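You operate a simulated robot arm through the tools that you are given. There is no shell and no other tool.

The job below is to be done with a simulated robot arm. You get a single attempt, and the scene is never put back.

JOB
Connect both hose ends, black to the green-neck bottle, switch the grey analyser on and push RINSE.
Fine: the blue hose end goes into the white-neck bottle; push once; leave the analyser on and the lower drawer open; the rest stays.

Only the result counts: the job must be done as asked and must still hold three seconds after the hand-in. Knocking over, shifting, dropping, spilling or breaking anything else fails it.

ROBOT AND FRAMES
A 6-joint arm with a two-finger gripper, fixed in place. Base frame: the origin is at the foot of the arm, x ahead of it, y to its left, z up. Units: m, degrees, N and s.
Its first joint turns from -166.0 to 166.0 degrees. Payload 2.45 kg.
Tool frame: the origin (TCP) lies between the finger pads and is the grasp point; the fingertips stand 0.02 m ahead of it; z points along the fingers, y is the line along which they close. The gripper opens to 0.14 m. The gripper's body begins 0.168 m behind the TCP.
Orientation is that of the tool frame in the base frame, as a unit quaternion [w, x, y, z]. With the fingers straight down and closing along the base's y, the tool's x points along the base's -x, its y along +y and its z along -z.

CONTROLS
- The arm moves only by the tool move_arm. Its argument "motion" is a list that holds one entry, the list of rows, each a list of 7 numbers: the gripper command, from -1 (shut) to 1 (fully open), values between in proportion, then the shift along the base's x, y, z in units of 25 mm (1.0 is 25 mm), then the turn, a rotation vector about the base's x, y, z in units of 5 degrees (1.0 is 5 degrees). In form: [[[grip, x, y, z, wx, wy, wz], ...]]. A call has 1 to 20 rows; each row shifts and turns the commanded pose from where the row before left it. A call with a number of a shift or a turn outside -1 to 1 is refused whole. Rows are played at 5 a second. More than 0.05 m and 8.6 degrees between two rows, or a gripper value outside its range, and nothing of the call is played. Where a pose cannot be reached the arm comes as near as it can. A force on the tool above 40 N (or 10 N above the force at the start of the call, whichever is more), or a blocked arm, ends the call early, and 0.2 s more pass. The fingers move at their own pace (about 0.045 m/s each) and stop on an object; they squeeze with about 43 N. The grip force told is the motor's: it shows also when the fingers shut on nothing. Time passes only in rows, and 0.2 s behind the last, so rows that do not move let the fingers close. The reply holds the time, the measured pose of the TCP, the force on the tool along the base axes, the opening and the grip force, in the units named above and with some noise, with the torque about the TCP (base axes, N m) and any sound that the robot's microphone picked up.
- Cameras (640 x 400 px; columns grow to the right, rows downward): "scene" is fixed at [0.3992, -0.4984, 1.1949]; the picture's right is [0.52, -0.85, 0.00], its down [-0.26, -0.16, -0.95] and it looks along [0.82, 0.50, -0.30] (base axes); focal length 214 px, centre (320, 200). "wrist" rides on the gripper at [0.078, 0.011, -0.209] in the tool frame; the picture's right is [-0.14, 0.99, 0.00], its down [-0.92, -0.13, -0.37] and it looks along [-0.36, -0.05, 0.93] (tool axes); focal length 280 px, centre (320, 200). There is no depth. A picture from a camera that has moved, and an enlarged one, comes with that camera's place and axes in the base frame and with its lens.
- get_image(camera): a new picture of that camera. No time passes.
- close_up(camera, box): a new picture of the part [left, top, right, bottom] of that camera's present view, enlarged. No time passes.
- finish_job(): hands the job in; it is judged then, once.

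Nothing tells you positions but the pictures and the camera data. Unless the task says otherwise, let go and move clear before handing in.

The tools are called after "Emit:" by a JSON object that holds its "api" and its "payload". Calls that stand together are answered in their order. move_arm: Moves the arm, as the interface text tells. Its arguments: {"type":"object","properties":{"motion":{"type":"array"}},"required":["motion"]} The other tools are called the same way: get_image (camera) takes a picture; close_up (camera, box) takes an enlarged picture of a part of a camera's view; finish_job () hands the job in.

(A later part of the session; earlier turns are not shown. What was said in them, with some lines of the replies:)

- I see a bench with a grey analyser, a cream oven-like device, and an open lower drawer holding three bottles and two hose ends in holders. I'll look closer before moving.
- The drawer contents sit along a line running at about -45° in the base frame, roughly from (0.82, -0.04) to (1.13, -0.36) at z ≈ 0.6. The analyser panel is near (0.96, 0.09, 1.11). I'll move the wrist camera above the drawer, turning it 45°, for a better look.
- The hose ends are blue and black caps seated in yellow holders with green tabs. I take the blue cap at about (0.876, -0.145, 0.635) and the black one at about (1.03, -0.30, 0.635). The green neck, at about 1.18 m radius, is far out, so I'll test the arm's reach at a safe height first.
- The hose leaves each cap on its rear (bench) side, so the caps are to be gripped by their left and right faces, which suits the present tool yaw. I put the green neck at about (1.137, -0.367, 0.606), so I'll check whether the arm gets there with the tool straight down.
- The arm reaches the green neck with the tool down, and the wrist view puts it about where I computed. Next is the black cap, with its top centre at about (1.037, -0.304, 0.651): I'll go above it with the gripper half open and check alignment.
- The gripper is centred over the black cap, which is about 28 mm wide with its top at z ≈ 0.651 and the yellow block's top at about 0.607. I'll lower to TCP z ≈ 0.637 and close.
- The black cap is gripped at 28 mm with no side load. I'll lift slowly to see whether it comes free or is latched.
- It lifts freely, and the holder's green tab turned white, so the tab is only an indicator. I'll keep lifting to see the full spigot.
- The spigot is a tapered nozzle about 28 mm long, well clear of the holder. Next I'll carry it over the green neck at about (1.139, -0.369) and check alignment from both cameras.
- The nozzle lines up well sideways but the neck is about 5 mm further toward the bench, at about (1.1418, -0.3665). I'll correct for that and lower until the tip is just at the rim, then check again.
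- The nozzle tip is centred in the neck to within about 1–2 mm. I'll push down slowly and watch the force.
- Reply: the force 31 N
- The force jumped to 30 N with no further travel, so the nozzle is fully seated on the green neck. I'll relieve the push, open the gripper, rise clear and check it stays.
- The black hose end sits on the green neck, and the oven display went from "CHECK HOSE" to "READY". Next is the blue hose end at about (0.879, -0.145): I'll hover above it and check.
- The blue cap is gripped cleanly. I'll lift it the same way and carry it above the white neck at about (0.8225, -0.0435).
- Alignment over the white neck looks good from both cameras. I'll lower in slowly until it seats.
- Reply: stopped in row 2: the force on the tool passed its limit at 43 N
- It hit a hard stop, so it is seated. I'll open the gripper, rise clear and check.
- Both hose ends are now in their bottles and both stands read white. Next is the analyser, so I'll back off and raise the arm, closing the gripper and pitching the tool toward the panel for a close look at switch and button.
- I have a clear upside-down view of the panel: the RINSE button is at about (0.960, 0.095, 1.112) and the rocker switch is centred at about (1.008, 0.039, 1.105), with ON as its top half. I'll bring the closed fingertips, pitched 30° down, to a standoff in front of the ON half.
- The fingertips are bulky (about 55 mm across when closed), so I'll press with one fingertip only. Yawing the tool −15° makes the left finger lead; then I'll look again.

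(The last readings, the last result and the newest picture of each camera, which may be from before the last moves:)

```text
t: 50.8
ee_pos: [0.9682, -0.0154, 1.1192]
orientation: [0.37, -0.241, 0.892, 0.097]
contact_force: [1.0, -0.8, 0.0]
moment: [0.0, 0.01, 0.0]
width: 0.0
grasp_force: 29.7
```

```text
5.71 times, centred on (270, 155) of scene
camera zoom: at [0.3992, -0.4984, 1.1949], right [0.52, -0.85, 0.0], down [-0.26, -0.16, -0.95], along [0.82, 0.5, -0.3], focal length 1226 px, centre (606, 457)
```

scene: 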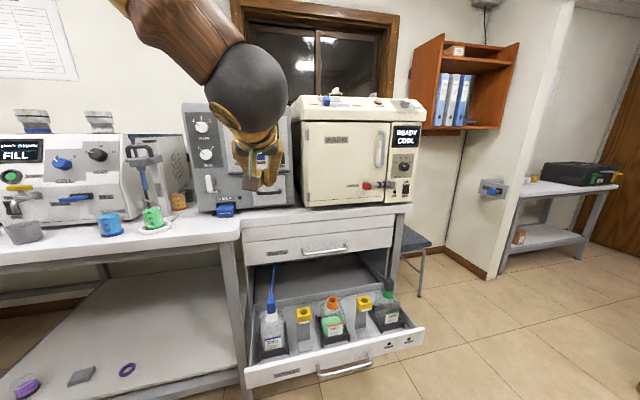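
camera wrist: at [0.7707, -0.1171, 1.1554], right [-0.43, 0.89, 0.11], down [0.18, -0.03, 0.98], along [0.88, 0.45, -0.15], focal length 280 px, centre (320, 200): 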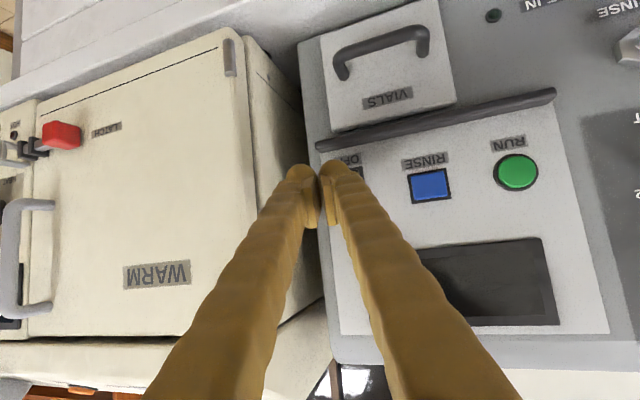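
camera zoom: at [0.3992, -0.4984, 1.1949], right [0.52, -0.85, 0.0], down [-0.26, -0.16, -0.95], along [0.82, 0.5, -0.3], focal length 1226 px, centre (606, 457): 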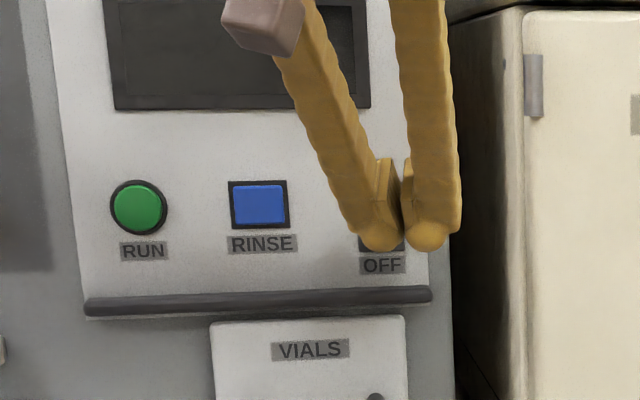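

The leading fingertip lines up with the ON half to within a few mm. I'll shift 3 mm right and approach along the panel normal, then press in small steps while watching force and sound.

Emit:
{"api": "move_arm", "payload": {"motion": [[[-1, 0.084, -0.088, 0, 0, 0, 0], [-1, 0.362, 0.345, 0, 0, 0, 0], [-1, 0.362, 0.345, 0, 0, 0, 0], [-1, 0, 0, 0, 0, 0, 0]]]}}

Emit:
{"api": "close_up", "payload": {"camera": "scene", "box": [230, 120, 310, 190]}}

Emit:
{"api": "close_up", "payload": {"camera": "wrist", "box": [240, 90, 440, 220]}}

```text
t: 51.8
ee_pos: [0.9861, 0.0021, 1.1182]
orientation: [0.371, -0.24, 0.892, 0.097]
contact_force: [0.2, -0.1, 0.5]
moment: [-0.03, 0.01, -0.01]
width: 0.0
grasp_force: 30.0
```

```text
5.71 times, centred on (270, 155) of scene
camera zoom: at [0.3992, -0.4984, 1.1949], right [0.52, -0.85, 0.0], down [-0.26, -0.16, -0.95], along [0.82, 0.5, -0.3], focal length 1226 px, centre (606, 457)
```

zoom: 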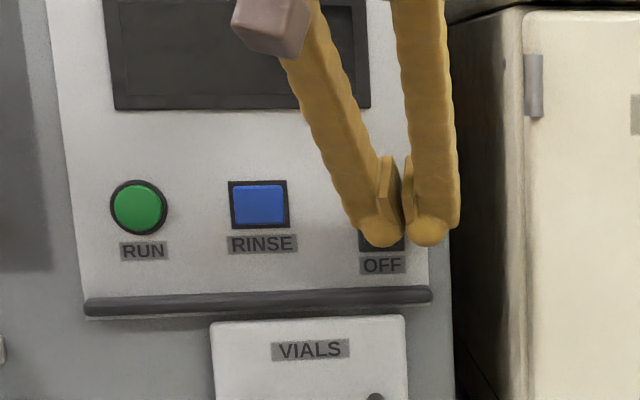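

```text
3.08 times, centred on (340, 155) of wrist
camera zoom: at [0.8065, -0.0907, 1.2107], right [-0.41, 0.91, 0.09], down [0.4, 0.09, 0.91], along [0.82, 0.41, -0.4], focal length 863 px, centre (258, 338)
```

zoom: 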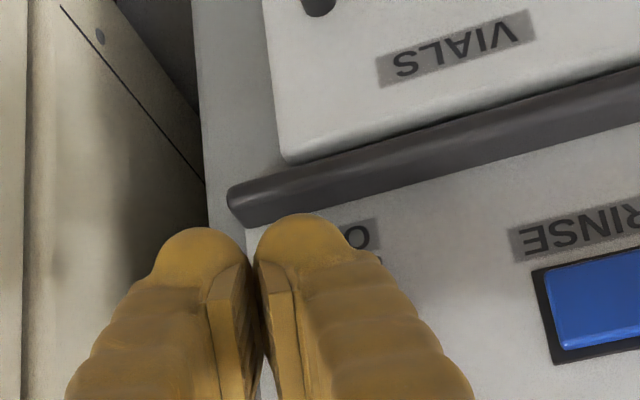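

Emit:
{"api": "move_arm", "payload": {"motion": [[[-1, 0.0724, 0.069, 0, 0, 0, 0], [-1, 0.0724, 0.069, 0, 0, 0, 0], [-1, 0.0724, 0.069, 0, 0, 0, 0], [-1, 0.0724, 0.069, 0, 0, 0, 0]]]}}

Emit:
{"api": "close_up", "payload": {"camera": "scene", "box": [230, 120, 310, 190]}}

```text
t: 52.8
ee_pos: [0.9957, 0.0069, 1.1184]
orientation: [0.371, -0.241, 0.892, 0.097]
contact_force: [-0.3, -0.4, 0.7]
moment: [0.01, -0.02, -0.02]
width: 0.0
grasp_force: 28.9
```

```text
5.71 times, centred on (270, 155) of scene
camera zoom: at [0.3992, -0.4984, 1.1949], right [0.52, -0.85, 0.0], down [-0.26, -0.16, -0.95], along [0.82, 0.5, -0.3], focal length 1226 px, centre (606, 457)
```

zoom: 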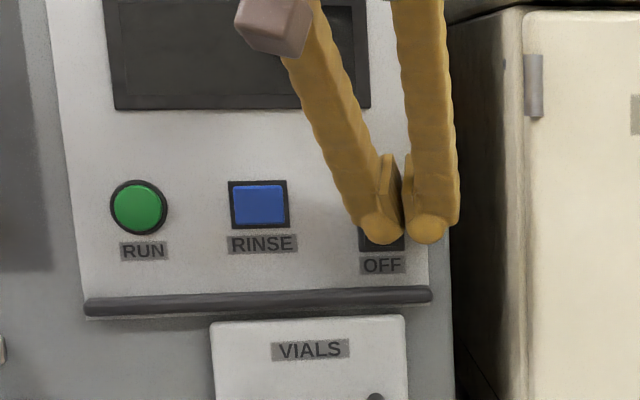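

Emit:
{"api": "move_arm", "payload": {"motion": [[[-1, 0.0724, 0.069, 0, 0, 0, 0], [-1, 0.0724, 0.069, 0, 0, 0, 0], [-1, 0.0724, 0.069, 0, 0, 0, 0]]]}}

Emit:
{"api": "close_up", "payload": {"camera": "scene", "box": [230, 120, 310, 190]}}

```text
t: 53.6
ee_pos: [0.9993, 0.0111, 1.1193]
orientation: [0.371, -0.239, 0.892, 0.096]
contact_force: [-12.5, -5.9, 3.2]
moment: [0.14, -0.01, 0.23]
width: 0.0001
grasp_force: 29.8
stopped in row 3: the force on the tool passed its limit at 44 N (the readings are from after the stop); the commanded pose is now the measured one
```

```text
5.71 times, centred on (270, 155) of scene
camera zoom: at [0.3992, -0.4984, 1.1949], right [0.52, -0.85, 0.0], down [-0.26, -0.16, -0.95], along [0.82, 0.5, -0.3], focal length 1226 px, centre (606, 457)
```

zoom: 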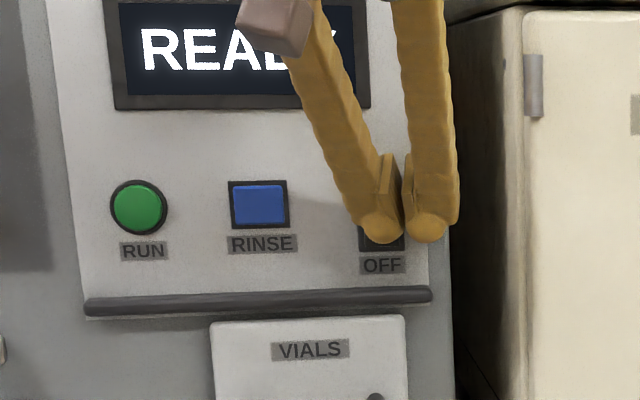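

The analyser's display now reads "READY", so the switch is on. I'll back off straight and check the display, the switch and the drawer's indicator lights.

Emit:
{"api": "move_arm", "payload": {"motion": [[[-1, -0.2, -0.19, 0, 0, 0, 0], [-1, -0.543, -0.518, 0, 0, 0, 0], [-1, -0.724, -0.69, 0, 0, 0, 0], [-1, -0.724, -0.69, 0, 0, 0, 0], [-1, 0, 0, 0, 0, 0, 0]]]}}

Emit:
{"api": "close_up", "payload": {"camera": "scene", "box": [190, 100, 310, 220]}}

Emit:
{"api": "close_up", "payload": {"camera": "scene", "box": [230, 250, 430, 390]}}

Emit:
{"api": "get_image", "payload": {"camera": "wrist"}}

```text
t: 54.9
ee_pos: [0.9452, -0.0403, 1.1179]
orientation: [0.37, -0.24, 0.892, 0.097]
contact_force: [-0.4, 0.6, 0.0]
moment: [0.0, 0.0, 0.03]
width: 0.0
grasp_force: 29.1
```

```text
3.33 times, centred on (250, 160) of scene
camera zoom: at [0.3992, -0.4984, 1.1949], right [0.52, -0.85, 0.0], down [-0.26, -0.16, -0.95], along [0.82, 0.5, -0.3], focal length 715 px, centre (553, 333)
```

zoom: 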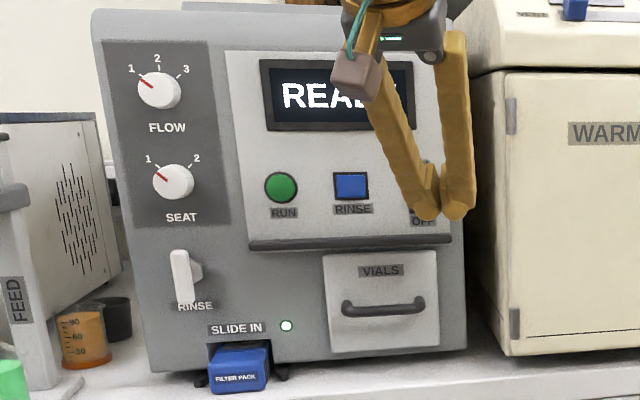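

```text
2.86 times, centred on (330, 320) of scene
camera zoom: at [0.3992, -0.4984, 1.1949], right [0.52, -0.85, 0.0], down [-0.26, -0.16, -0.95], along [0.82, 0.5, -0.3], focal length 613 px, centre (291, -143)
```

zoom: 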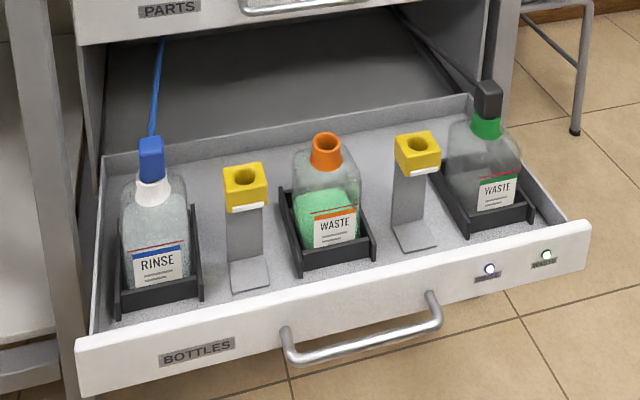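

```text
taken
camera wrist: at [0.7639, -0.133, 1.2094], right [-0.41, 0.91, 0.09], down [0.4, 0.09, 0.91], along [0.82, 0.41, -0.4], focal length 280 px, centre (320, 200)
```

wrist: 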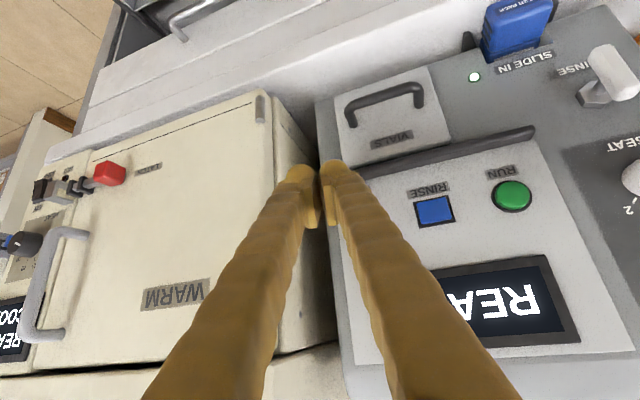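

Both the RINSE and WASTE lights on the drawer are lit, so the hoses are properly connected. I'll now move sideways to a standoff in front of the RINSE button and check alignment.

Emit:
{"api": "move_arm", "payload": {"motion": [[[-1, -0.636, 0.739, -0.045, 0, 0, 0], [-1, -0.636, 0.739, -0.045, 0, 0, 0], [-1, -0.636, 0.739, -0.045, 0, 0, 0], [-1, 0, 0, 0, 0, 0, 0], [-1, 0, 0, 0, 0, 0, 0]]]}}

Emit:
{"api": "close_up", "payload": {"camera": "scene", "box": [220, 120, 300, 190]}}

Emit:
{"api": "get_image", "payload": {"camera": "wrist"}}

Emit:
{"api": "close_up", "payload": {"camera": "scene", "box": [190, 100, 310, 220]}}

```text
t: 56.0
ee_pos: [0.897, 0.0142, 1.1137]
orientation: [0.371, -0.239, 0.892, 0.096]
contact_force: [-0.3, -0.2, -0.2]
moment: [-0.01, 0.0, 0.04]
width: 0.0
grasp_force: 29.8
```

```text
5.71 times, centred on (260, 155) of scene
camera zoom: at [0.3992, -0.4984, 1.1949], right [0.52, -0.85, 0.0], down [-0.26, -0.16, -0.95], along [0.82, 0.5, -0.3], focal length 1226 px, centre (663, 457)
```

zoom: 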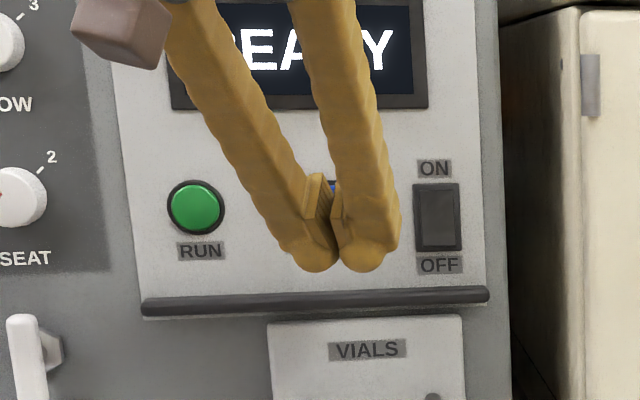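

```text
taken
camera wrist: at [0.7162, -0.0778, 1.2064], right [-0.41, 0.91, 0.09], down [0.4, 0.09, 0.91], along [0.82, 0.41, -0.4], focal length 280 px, centre (320, 200)
```

wrist: 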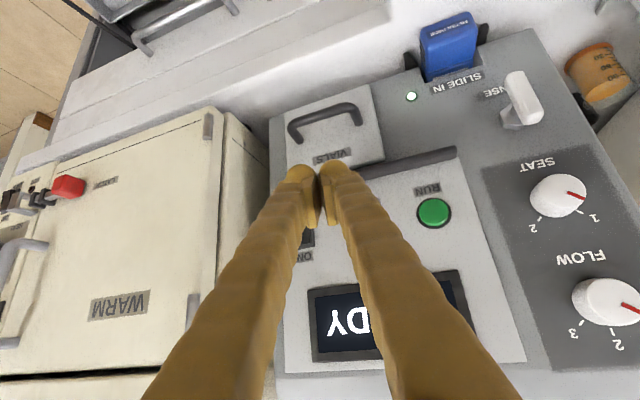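

```text
3.33 times, centred on (250, 160) of scene
camera zoom: at [0.3992, -0.4984, 1.1949], right [0.52, -0.85, 0.0], down [-0.26, -0.16, -0.95], along [0.82, 0.5, -0.3], focal length 715 px, centre (553, 333)
```

zoom: 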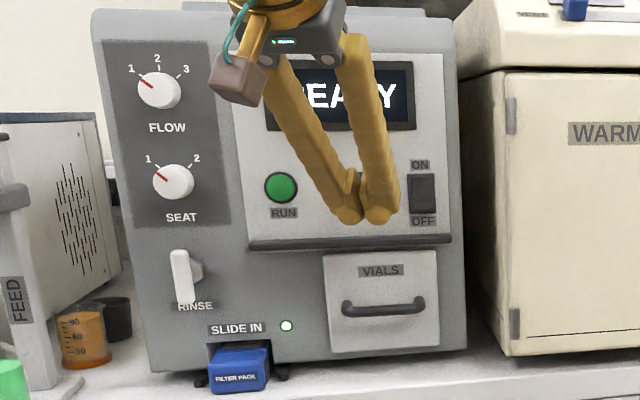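

Emit:
{"api": "move_arm", "payload": {"motion": [[[-1, 0.54, 0.515, 0, 0, 0, 0], [-1, 0.54, 0.515, 0, 0, 0, 0], [-1, 0.4, 0.38, 0, 0, 0, 0], [-1, 0, 0, 0, 0, 0, 0]]]}}

Emit:
{"api": "close_up", "payload": {"camera": "scene", "box": [220, 120, 300, 190]}}

Emit:
{"api": "close_up", "payload": {"camera": "wrist", "box": [240, 90, 440, 220]}}

```text
t: 57.0
ee_pos: [0.9338, 0.0508, 1.1145]
orientation: [0.371, -0.239, 0.892, 0.096]
contact_force: [0.7, 0.1, 0.1]
moment: [0.04, 0.04, 0.0]
width: 0.0001
grasp_force: 29.2
```

```text
5.71 times, centred on (260, 155) of scene
camera zoom: at [0.3992, -0.4984, 1.1949], right [0.52, -0.85, 0.0], down [-0.26, -0.16, -0.95], along [0.82, 0.5, -0.3], focal length 1226 px, centre (663, 457)
```

zoom: 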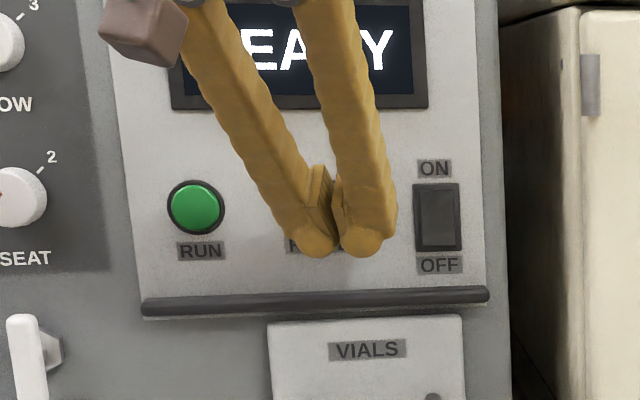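

```text
3.08 times, centred on (340, 155) of wrist
camera zoom: at [0.7526, -0.0413, 1.2073], right [-0.41, 0.91, 0.09], down [0.4, 0.09, 0.91], along [0.82, 0.41, -0.4], focal length 863 px, centre (258, 338)
```

zoom: 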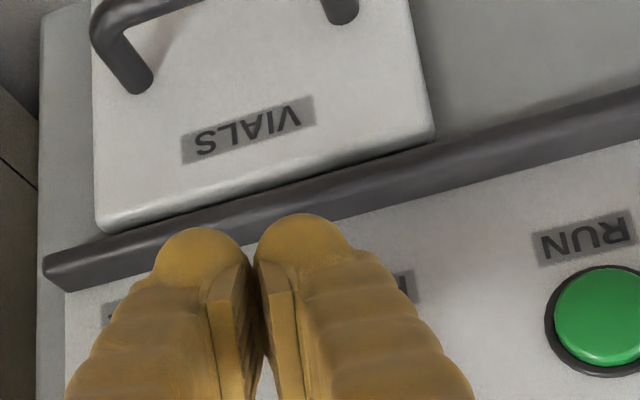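

Emit:
{"api": "move_arm", "payload": {"motion": [[[-1, 0.0724, 0.069, 0.1, 0, 0, 0], [-1, 0.0724, 0.069, 0, 0, 0, 0], [-1, 0.0724, 0.069, 0, 0, 0, 0], [-1, 0.0724, 0.069, 0, 0, 0, 0]]]}}

Emit:
{"api": "close_up", "payload": {"camera": "scene", "box": [220, 110, 300, 190]}}

```text
t: 58.0
ee_pos: [0.9408, 0.0553, 1.1183]
orientation: [0.371, -0.24, 0.892, 0.096]
contact_force: [-0.3, -0.4, -0.4]
moment: [-0.02, -0.03, 0.0]
width: 0.0
grasp_force: 29.1
```

```text
5.00 times, centred on (260, 150) of scene
camera zoom: at [0.3992, -0.4984, 1.1949], right [0.52, -0.85, 0.0], down [-0.26, -0.16, -0.95], along [0.82, 0.5, -0.3], focal length 1072 px, centre (620, 450)
```

zoom: 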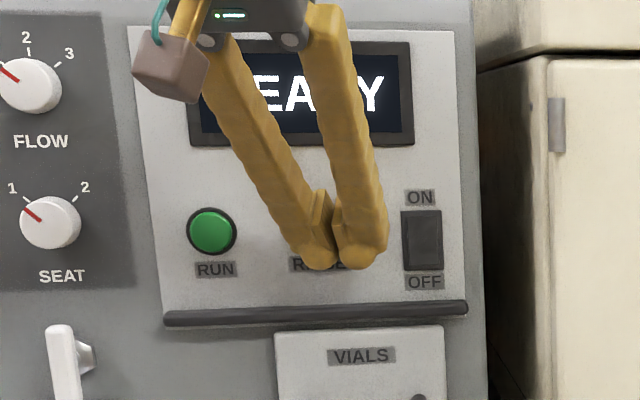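

Emit:
{"api": "move_arm", "payload": {"motion": [[[-1, 0.0724, 0.069, 0, 0, 0, 0], [-1, 0.0724, 0.069, 0, 0, 0, 0], [-1, 0.058, 0.055, 0, 0, 0, 0]]]}}

Emit:
{"api": "close_up", "payload": {"camera": "scene", "box": [220, 110, 300, 190]}}

```text
t: 58.9
ee_pos: [0.9459, 0.0613, 1.1168]
orientation: [0.371, -0.24, 0.892, 0.097]
contact_force: [0.3, 0.2, -0.7]
moment: [0.04, 0.01, 0.01]
width: 0.0
grasp_force: 29.3
```

```text
5.00 times, centred on (260, 150) of scene
camera zoom: at [0.3992, -0.4984, 1.1949], right [0.52, -0.85, 0.0], down [-0.26, -0.16, -0.95], along [0.82, 0.5, -0.3], focal length 1072 px, centre (620, 450)
```

zoom: 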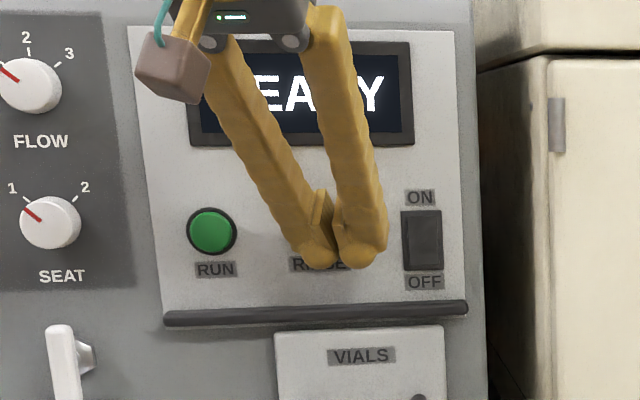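

Emit:
{"api": "move_arm", "payload": {"motion": [[[-1, 0.058, 0.055, 0, 0, 0, 0], [-1, 0.058, 0.055, 0, 0, 0, 0]]]}}

Emit:
{"api": "close_up", "payload": {"camera": "scene", "box": [220, 110, 300, 190]}}

```text
t: 59.5
ee_pos: [0.9494, 0.0644, 1.1175]
orientation: [0.371, -0.239, 0.892, 0.096]
contact_force: [0.1, 0.1, -0.1]
moment: [0.01, 0.0, 0.0]
width: 0.0001
grasp_force: 28.9
```

```text
5.00 times, centred on (260, 150) of scene
camera zoom: at [0.3992, -0.4984, 1.1949], right [0.52, -0.85, 0.0], down [-0.26, -0.16, -0.95], along [0.82, 0.5, -0.3], focal length 1072 px, centre (620, 450)
```

zoom: 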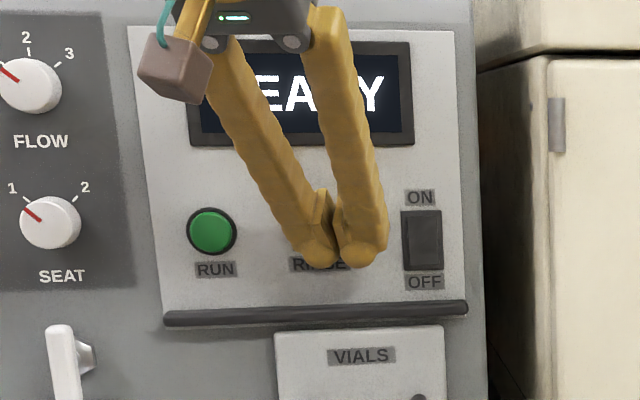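

Emit:
{"api": "move_arm", "payload": {"motion": [[[-1, 0.058, 0.055, 0, 0, 0, 0], [-1, 0.058, 0.055, 0, 0, 0, 0]]]}}

Emit:
{"api": "close_up", "payload": {"camera": "scene", "box": [220, 110, 300, 190]}}

```text
t: 60.0
ee_pos: [0.9516, 0.0668, 1.1172]
orientation: [0.37, -0.24, 0.892, 0.096]
contact_force: [-3.5, -7.8, -0.8]
moment: [-0.01, -0.02, -0.05]
width: 0.0
grasp_force: 30.0
heard: click
```

```text
5.00 times, centred on (260, 150) of scene
camera zoom: at [0.3992, -0.4984, 1.1949], right [0.52, -0.85, 0.0], down [-0.26, -0.16, -0.95], along [0.82, 0.5, -0.3], focal length 1072 px, centre (620, 450)
```

zoom: 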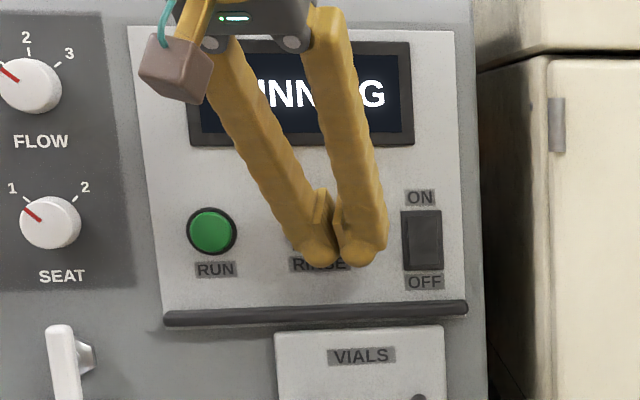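

A click was heard and the display changed, so the button has been pushed once. I'll retreat straight back, well clear, and read the display.

Emit:
{"api": "move_arm", "payload": {"motion": [[[-1, -0.3, -0.286, 0, 0, 0, 0], [-1, -0.724, -0.69, 0, 0, 0, 0], [-1, -0.724, -0.69, 0, 0, 0, 0], [-1, -0.724, -0.69, 0, 0, 0, 0], [-1, -0.724, -0.69, 0, 0, 0, 0], [-1, -0.724, -0.69, 0, 0, 0, 0], [-1, -0.724, -0.69, 0.2, 0, 0, 0], [-1, -0.724, -0.69, 0.4, 0, 0, 0], [-1, 0, 0, 0, 0, 0, 0]]]}}

Emit:
{"api": "get_image", "payload": {"camera": "scene"}}

Emit:
{"api": "get_image", "payload": {"camera": "wrist"}}

Emit:
{"api": "close_up", "payload": {"camera": "scene", "box": [180, 90, 310, 225]}}

Emit:
{"api": "close_up", "payload": {"camera": "scene", "box": [230, 250, 430, 390]}}

```text
t: 62.0
ee_pos: [0.8184, -0.0608, 1.1334]
orientation: [0.37, -0.24, 0.892, 0.097]
contact_force: [0.2, -0.2, -0.7]
moment: [0.0, -0.02, 0.01]
width: 0.0
grasp_force: 29.3
```

```text
taken
```

scene: 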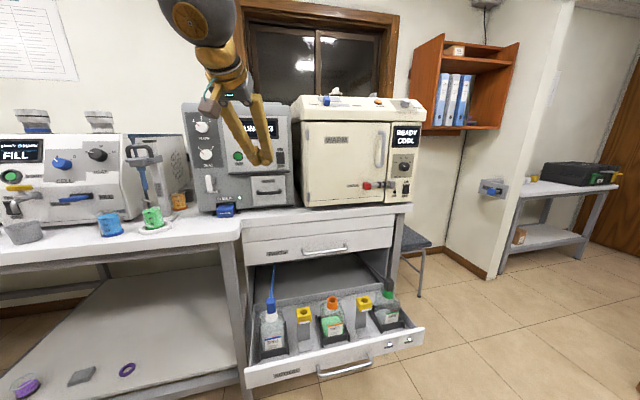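

```text
taken
camera wrist: at [0.6372, -0.1523, 1.2259], right [-0.41, 0.91, 0.09], down [0.4, 0.09, 0.91], along [0.82, 0.41, -0.4], focal length 280 px, centre (320, 200)
```

wrist: 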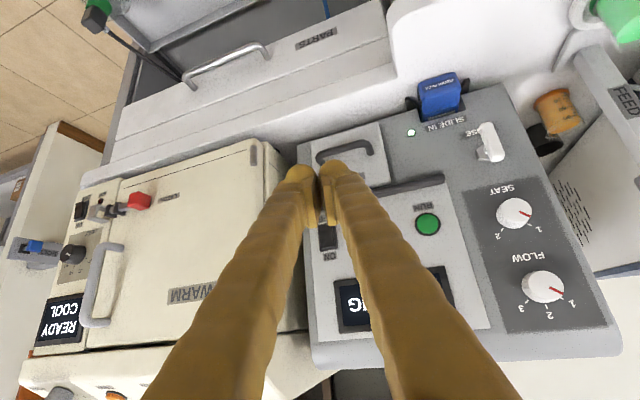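

```text
2.96 times, centred on (245, 158) of scene
camera zoom: at [0.3992, -0.4984, 1.1949], right [0.52, -0.85, 0.0], down [-0.26, -0.16, -0.95], along [0.82, 0.5, -0.3], focal length 636 px, centre (542, 326)
```

zoom: 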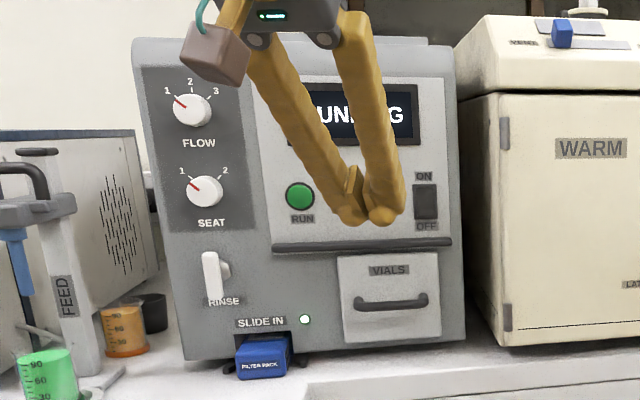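

```text
2.86 times, centred on (330, 320) of scene
camera zoom: at [0.3992, -0.4984, 1.1949], right [0.52, -0.85, 0.0], down [-0.26, -0.16, -0.95], along [0.82, 0.5, -0.3], focal length 613 px, centre (291, -143)
```

zoom: 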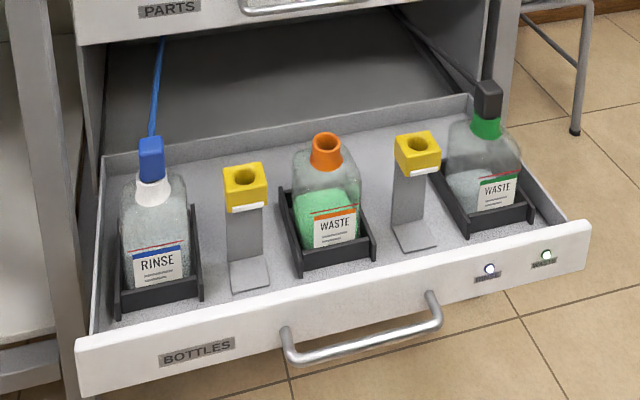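

The display reads RUNNING and the green-neck waste bottle is starting to fill. I'll move the arm further clear and watch the cycle.

Emit:
{"api": "move_arm", "payload": {"motion": [[[-1, -0.5, -0.5, 0.8, 0, 0, 0], [-1, -0.5, -0.5, 0.8, 0, 0, 0], [-1, -0.5, -0.5, 0.8, 0, 0, 0], [-1, -0.5, -0.5, 0.8, 0, 0, 0], [-1, -0.5, -0.5, 0.8, 0, 0, 0], [-1, -0.5, -0.3, 0.8, 0, 0, 0], [-1, -0.3, 0, 0.8, 0, 0, 0], [-1, 0, 0, 0.8, 0, 0, 0], [-1, 0, 0, 0, 0, 0, 0], [-1, 0, 0, 0, 0, 0, 0], [-1, 0, 0, 0, 0, 0, 0]]]}}

Emit:
{"api": "get_image", "payload": {"camera": "scene"}}

Emit:
{"api": "close_up", "payload": {"camera": "scene", "box": [180, 90, 310, 225]}}

Emit:
{"api": "close_up", "payload": {"camera": "scene", "box": [230, 250, 430, 390]}}

```text
t: 64.5
ee_pos: [0.7356, -0.1284, 1.2941]
orientation: [0.37, -0.239, 0.893, 0.096]
contact_force: [0.2, -0.1, -0.1]
moment: [0.01, 0.02, 0.0]
width: 0.0
grasp_force: 28.9
```

```text
taken
```

scene: 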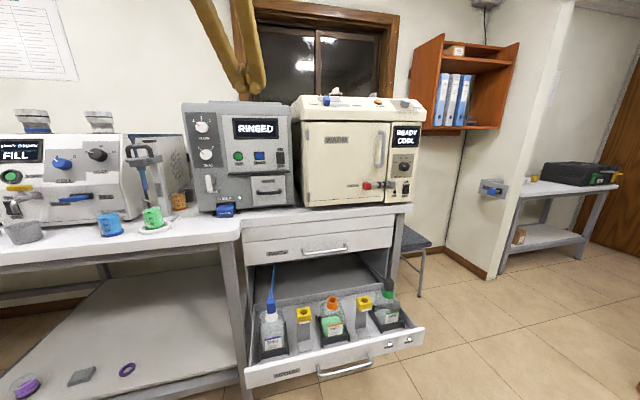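

```text
2.96 times, centred on (245, 158) of scene
camera zoom: at [0.3992, -0.4984, 1.1949], right [0.52, -0.85, 0.0], down [-0.26, -0.16, -0.95], along [0.82, 0.5, -0.3], focal length 636 px, centre (542, 326)
```

zoom: 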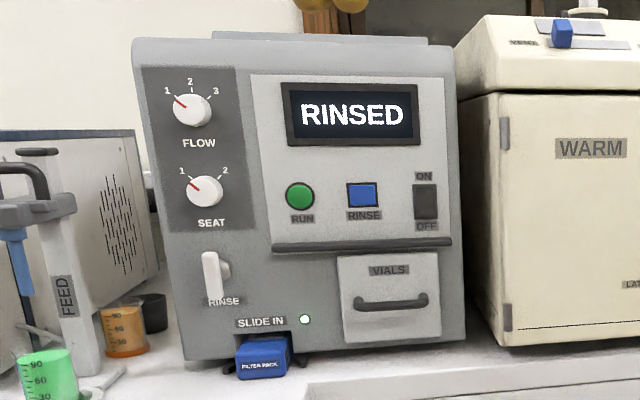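

```text
2.86 times, centred on (330, 320) of scene
camera zoom: at [0.3992, -0.4984, 1.1949], right [0.52, -0.85, 0.0], down [-0.26, -0.16, -0.95], along [0.82, 0.5, -0.3], focal length 613 px, centre (291, -143)
```

zoom: 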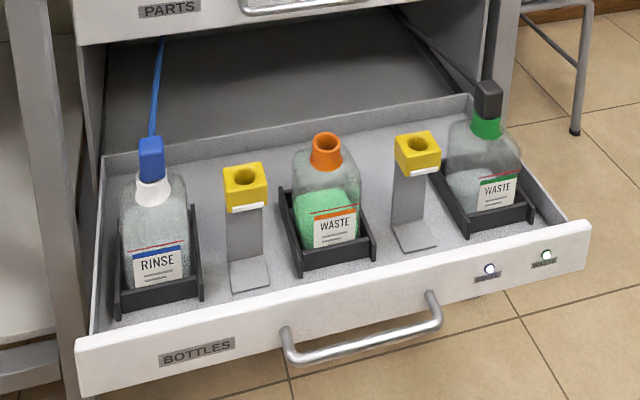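

The analyser shows "RINSED", its switch is on and both hose lights are lit. The lower drawer is still open, everything else is in place and the arm is clear, so I'm handing in.

Emit:
{"api": "finish_job", "payload": {}}

```text
The job is handed in.
```

The job is done and handed in:

- **Hoses:** the black hose end is in the green-neck bottle and the blue one is in the white-neck bottle. Both indicator lights on the drawer front came on.
- **Analyser:** the grey analyser is switched on. I pushed RINSE once, and the display went from READY to RUNNING to RINSED.
- **Left as asked:** the analyser is still on and the lower drawer is open. In the final pictures nothing else had moved or spilled, and the arm was clear of everything.

One display I didn't touch also changed. The cream oven went from "CHECK HOSE" to "READY" around the time I connected the black hose.
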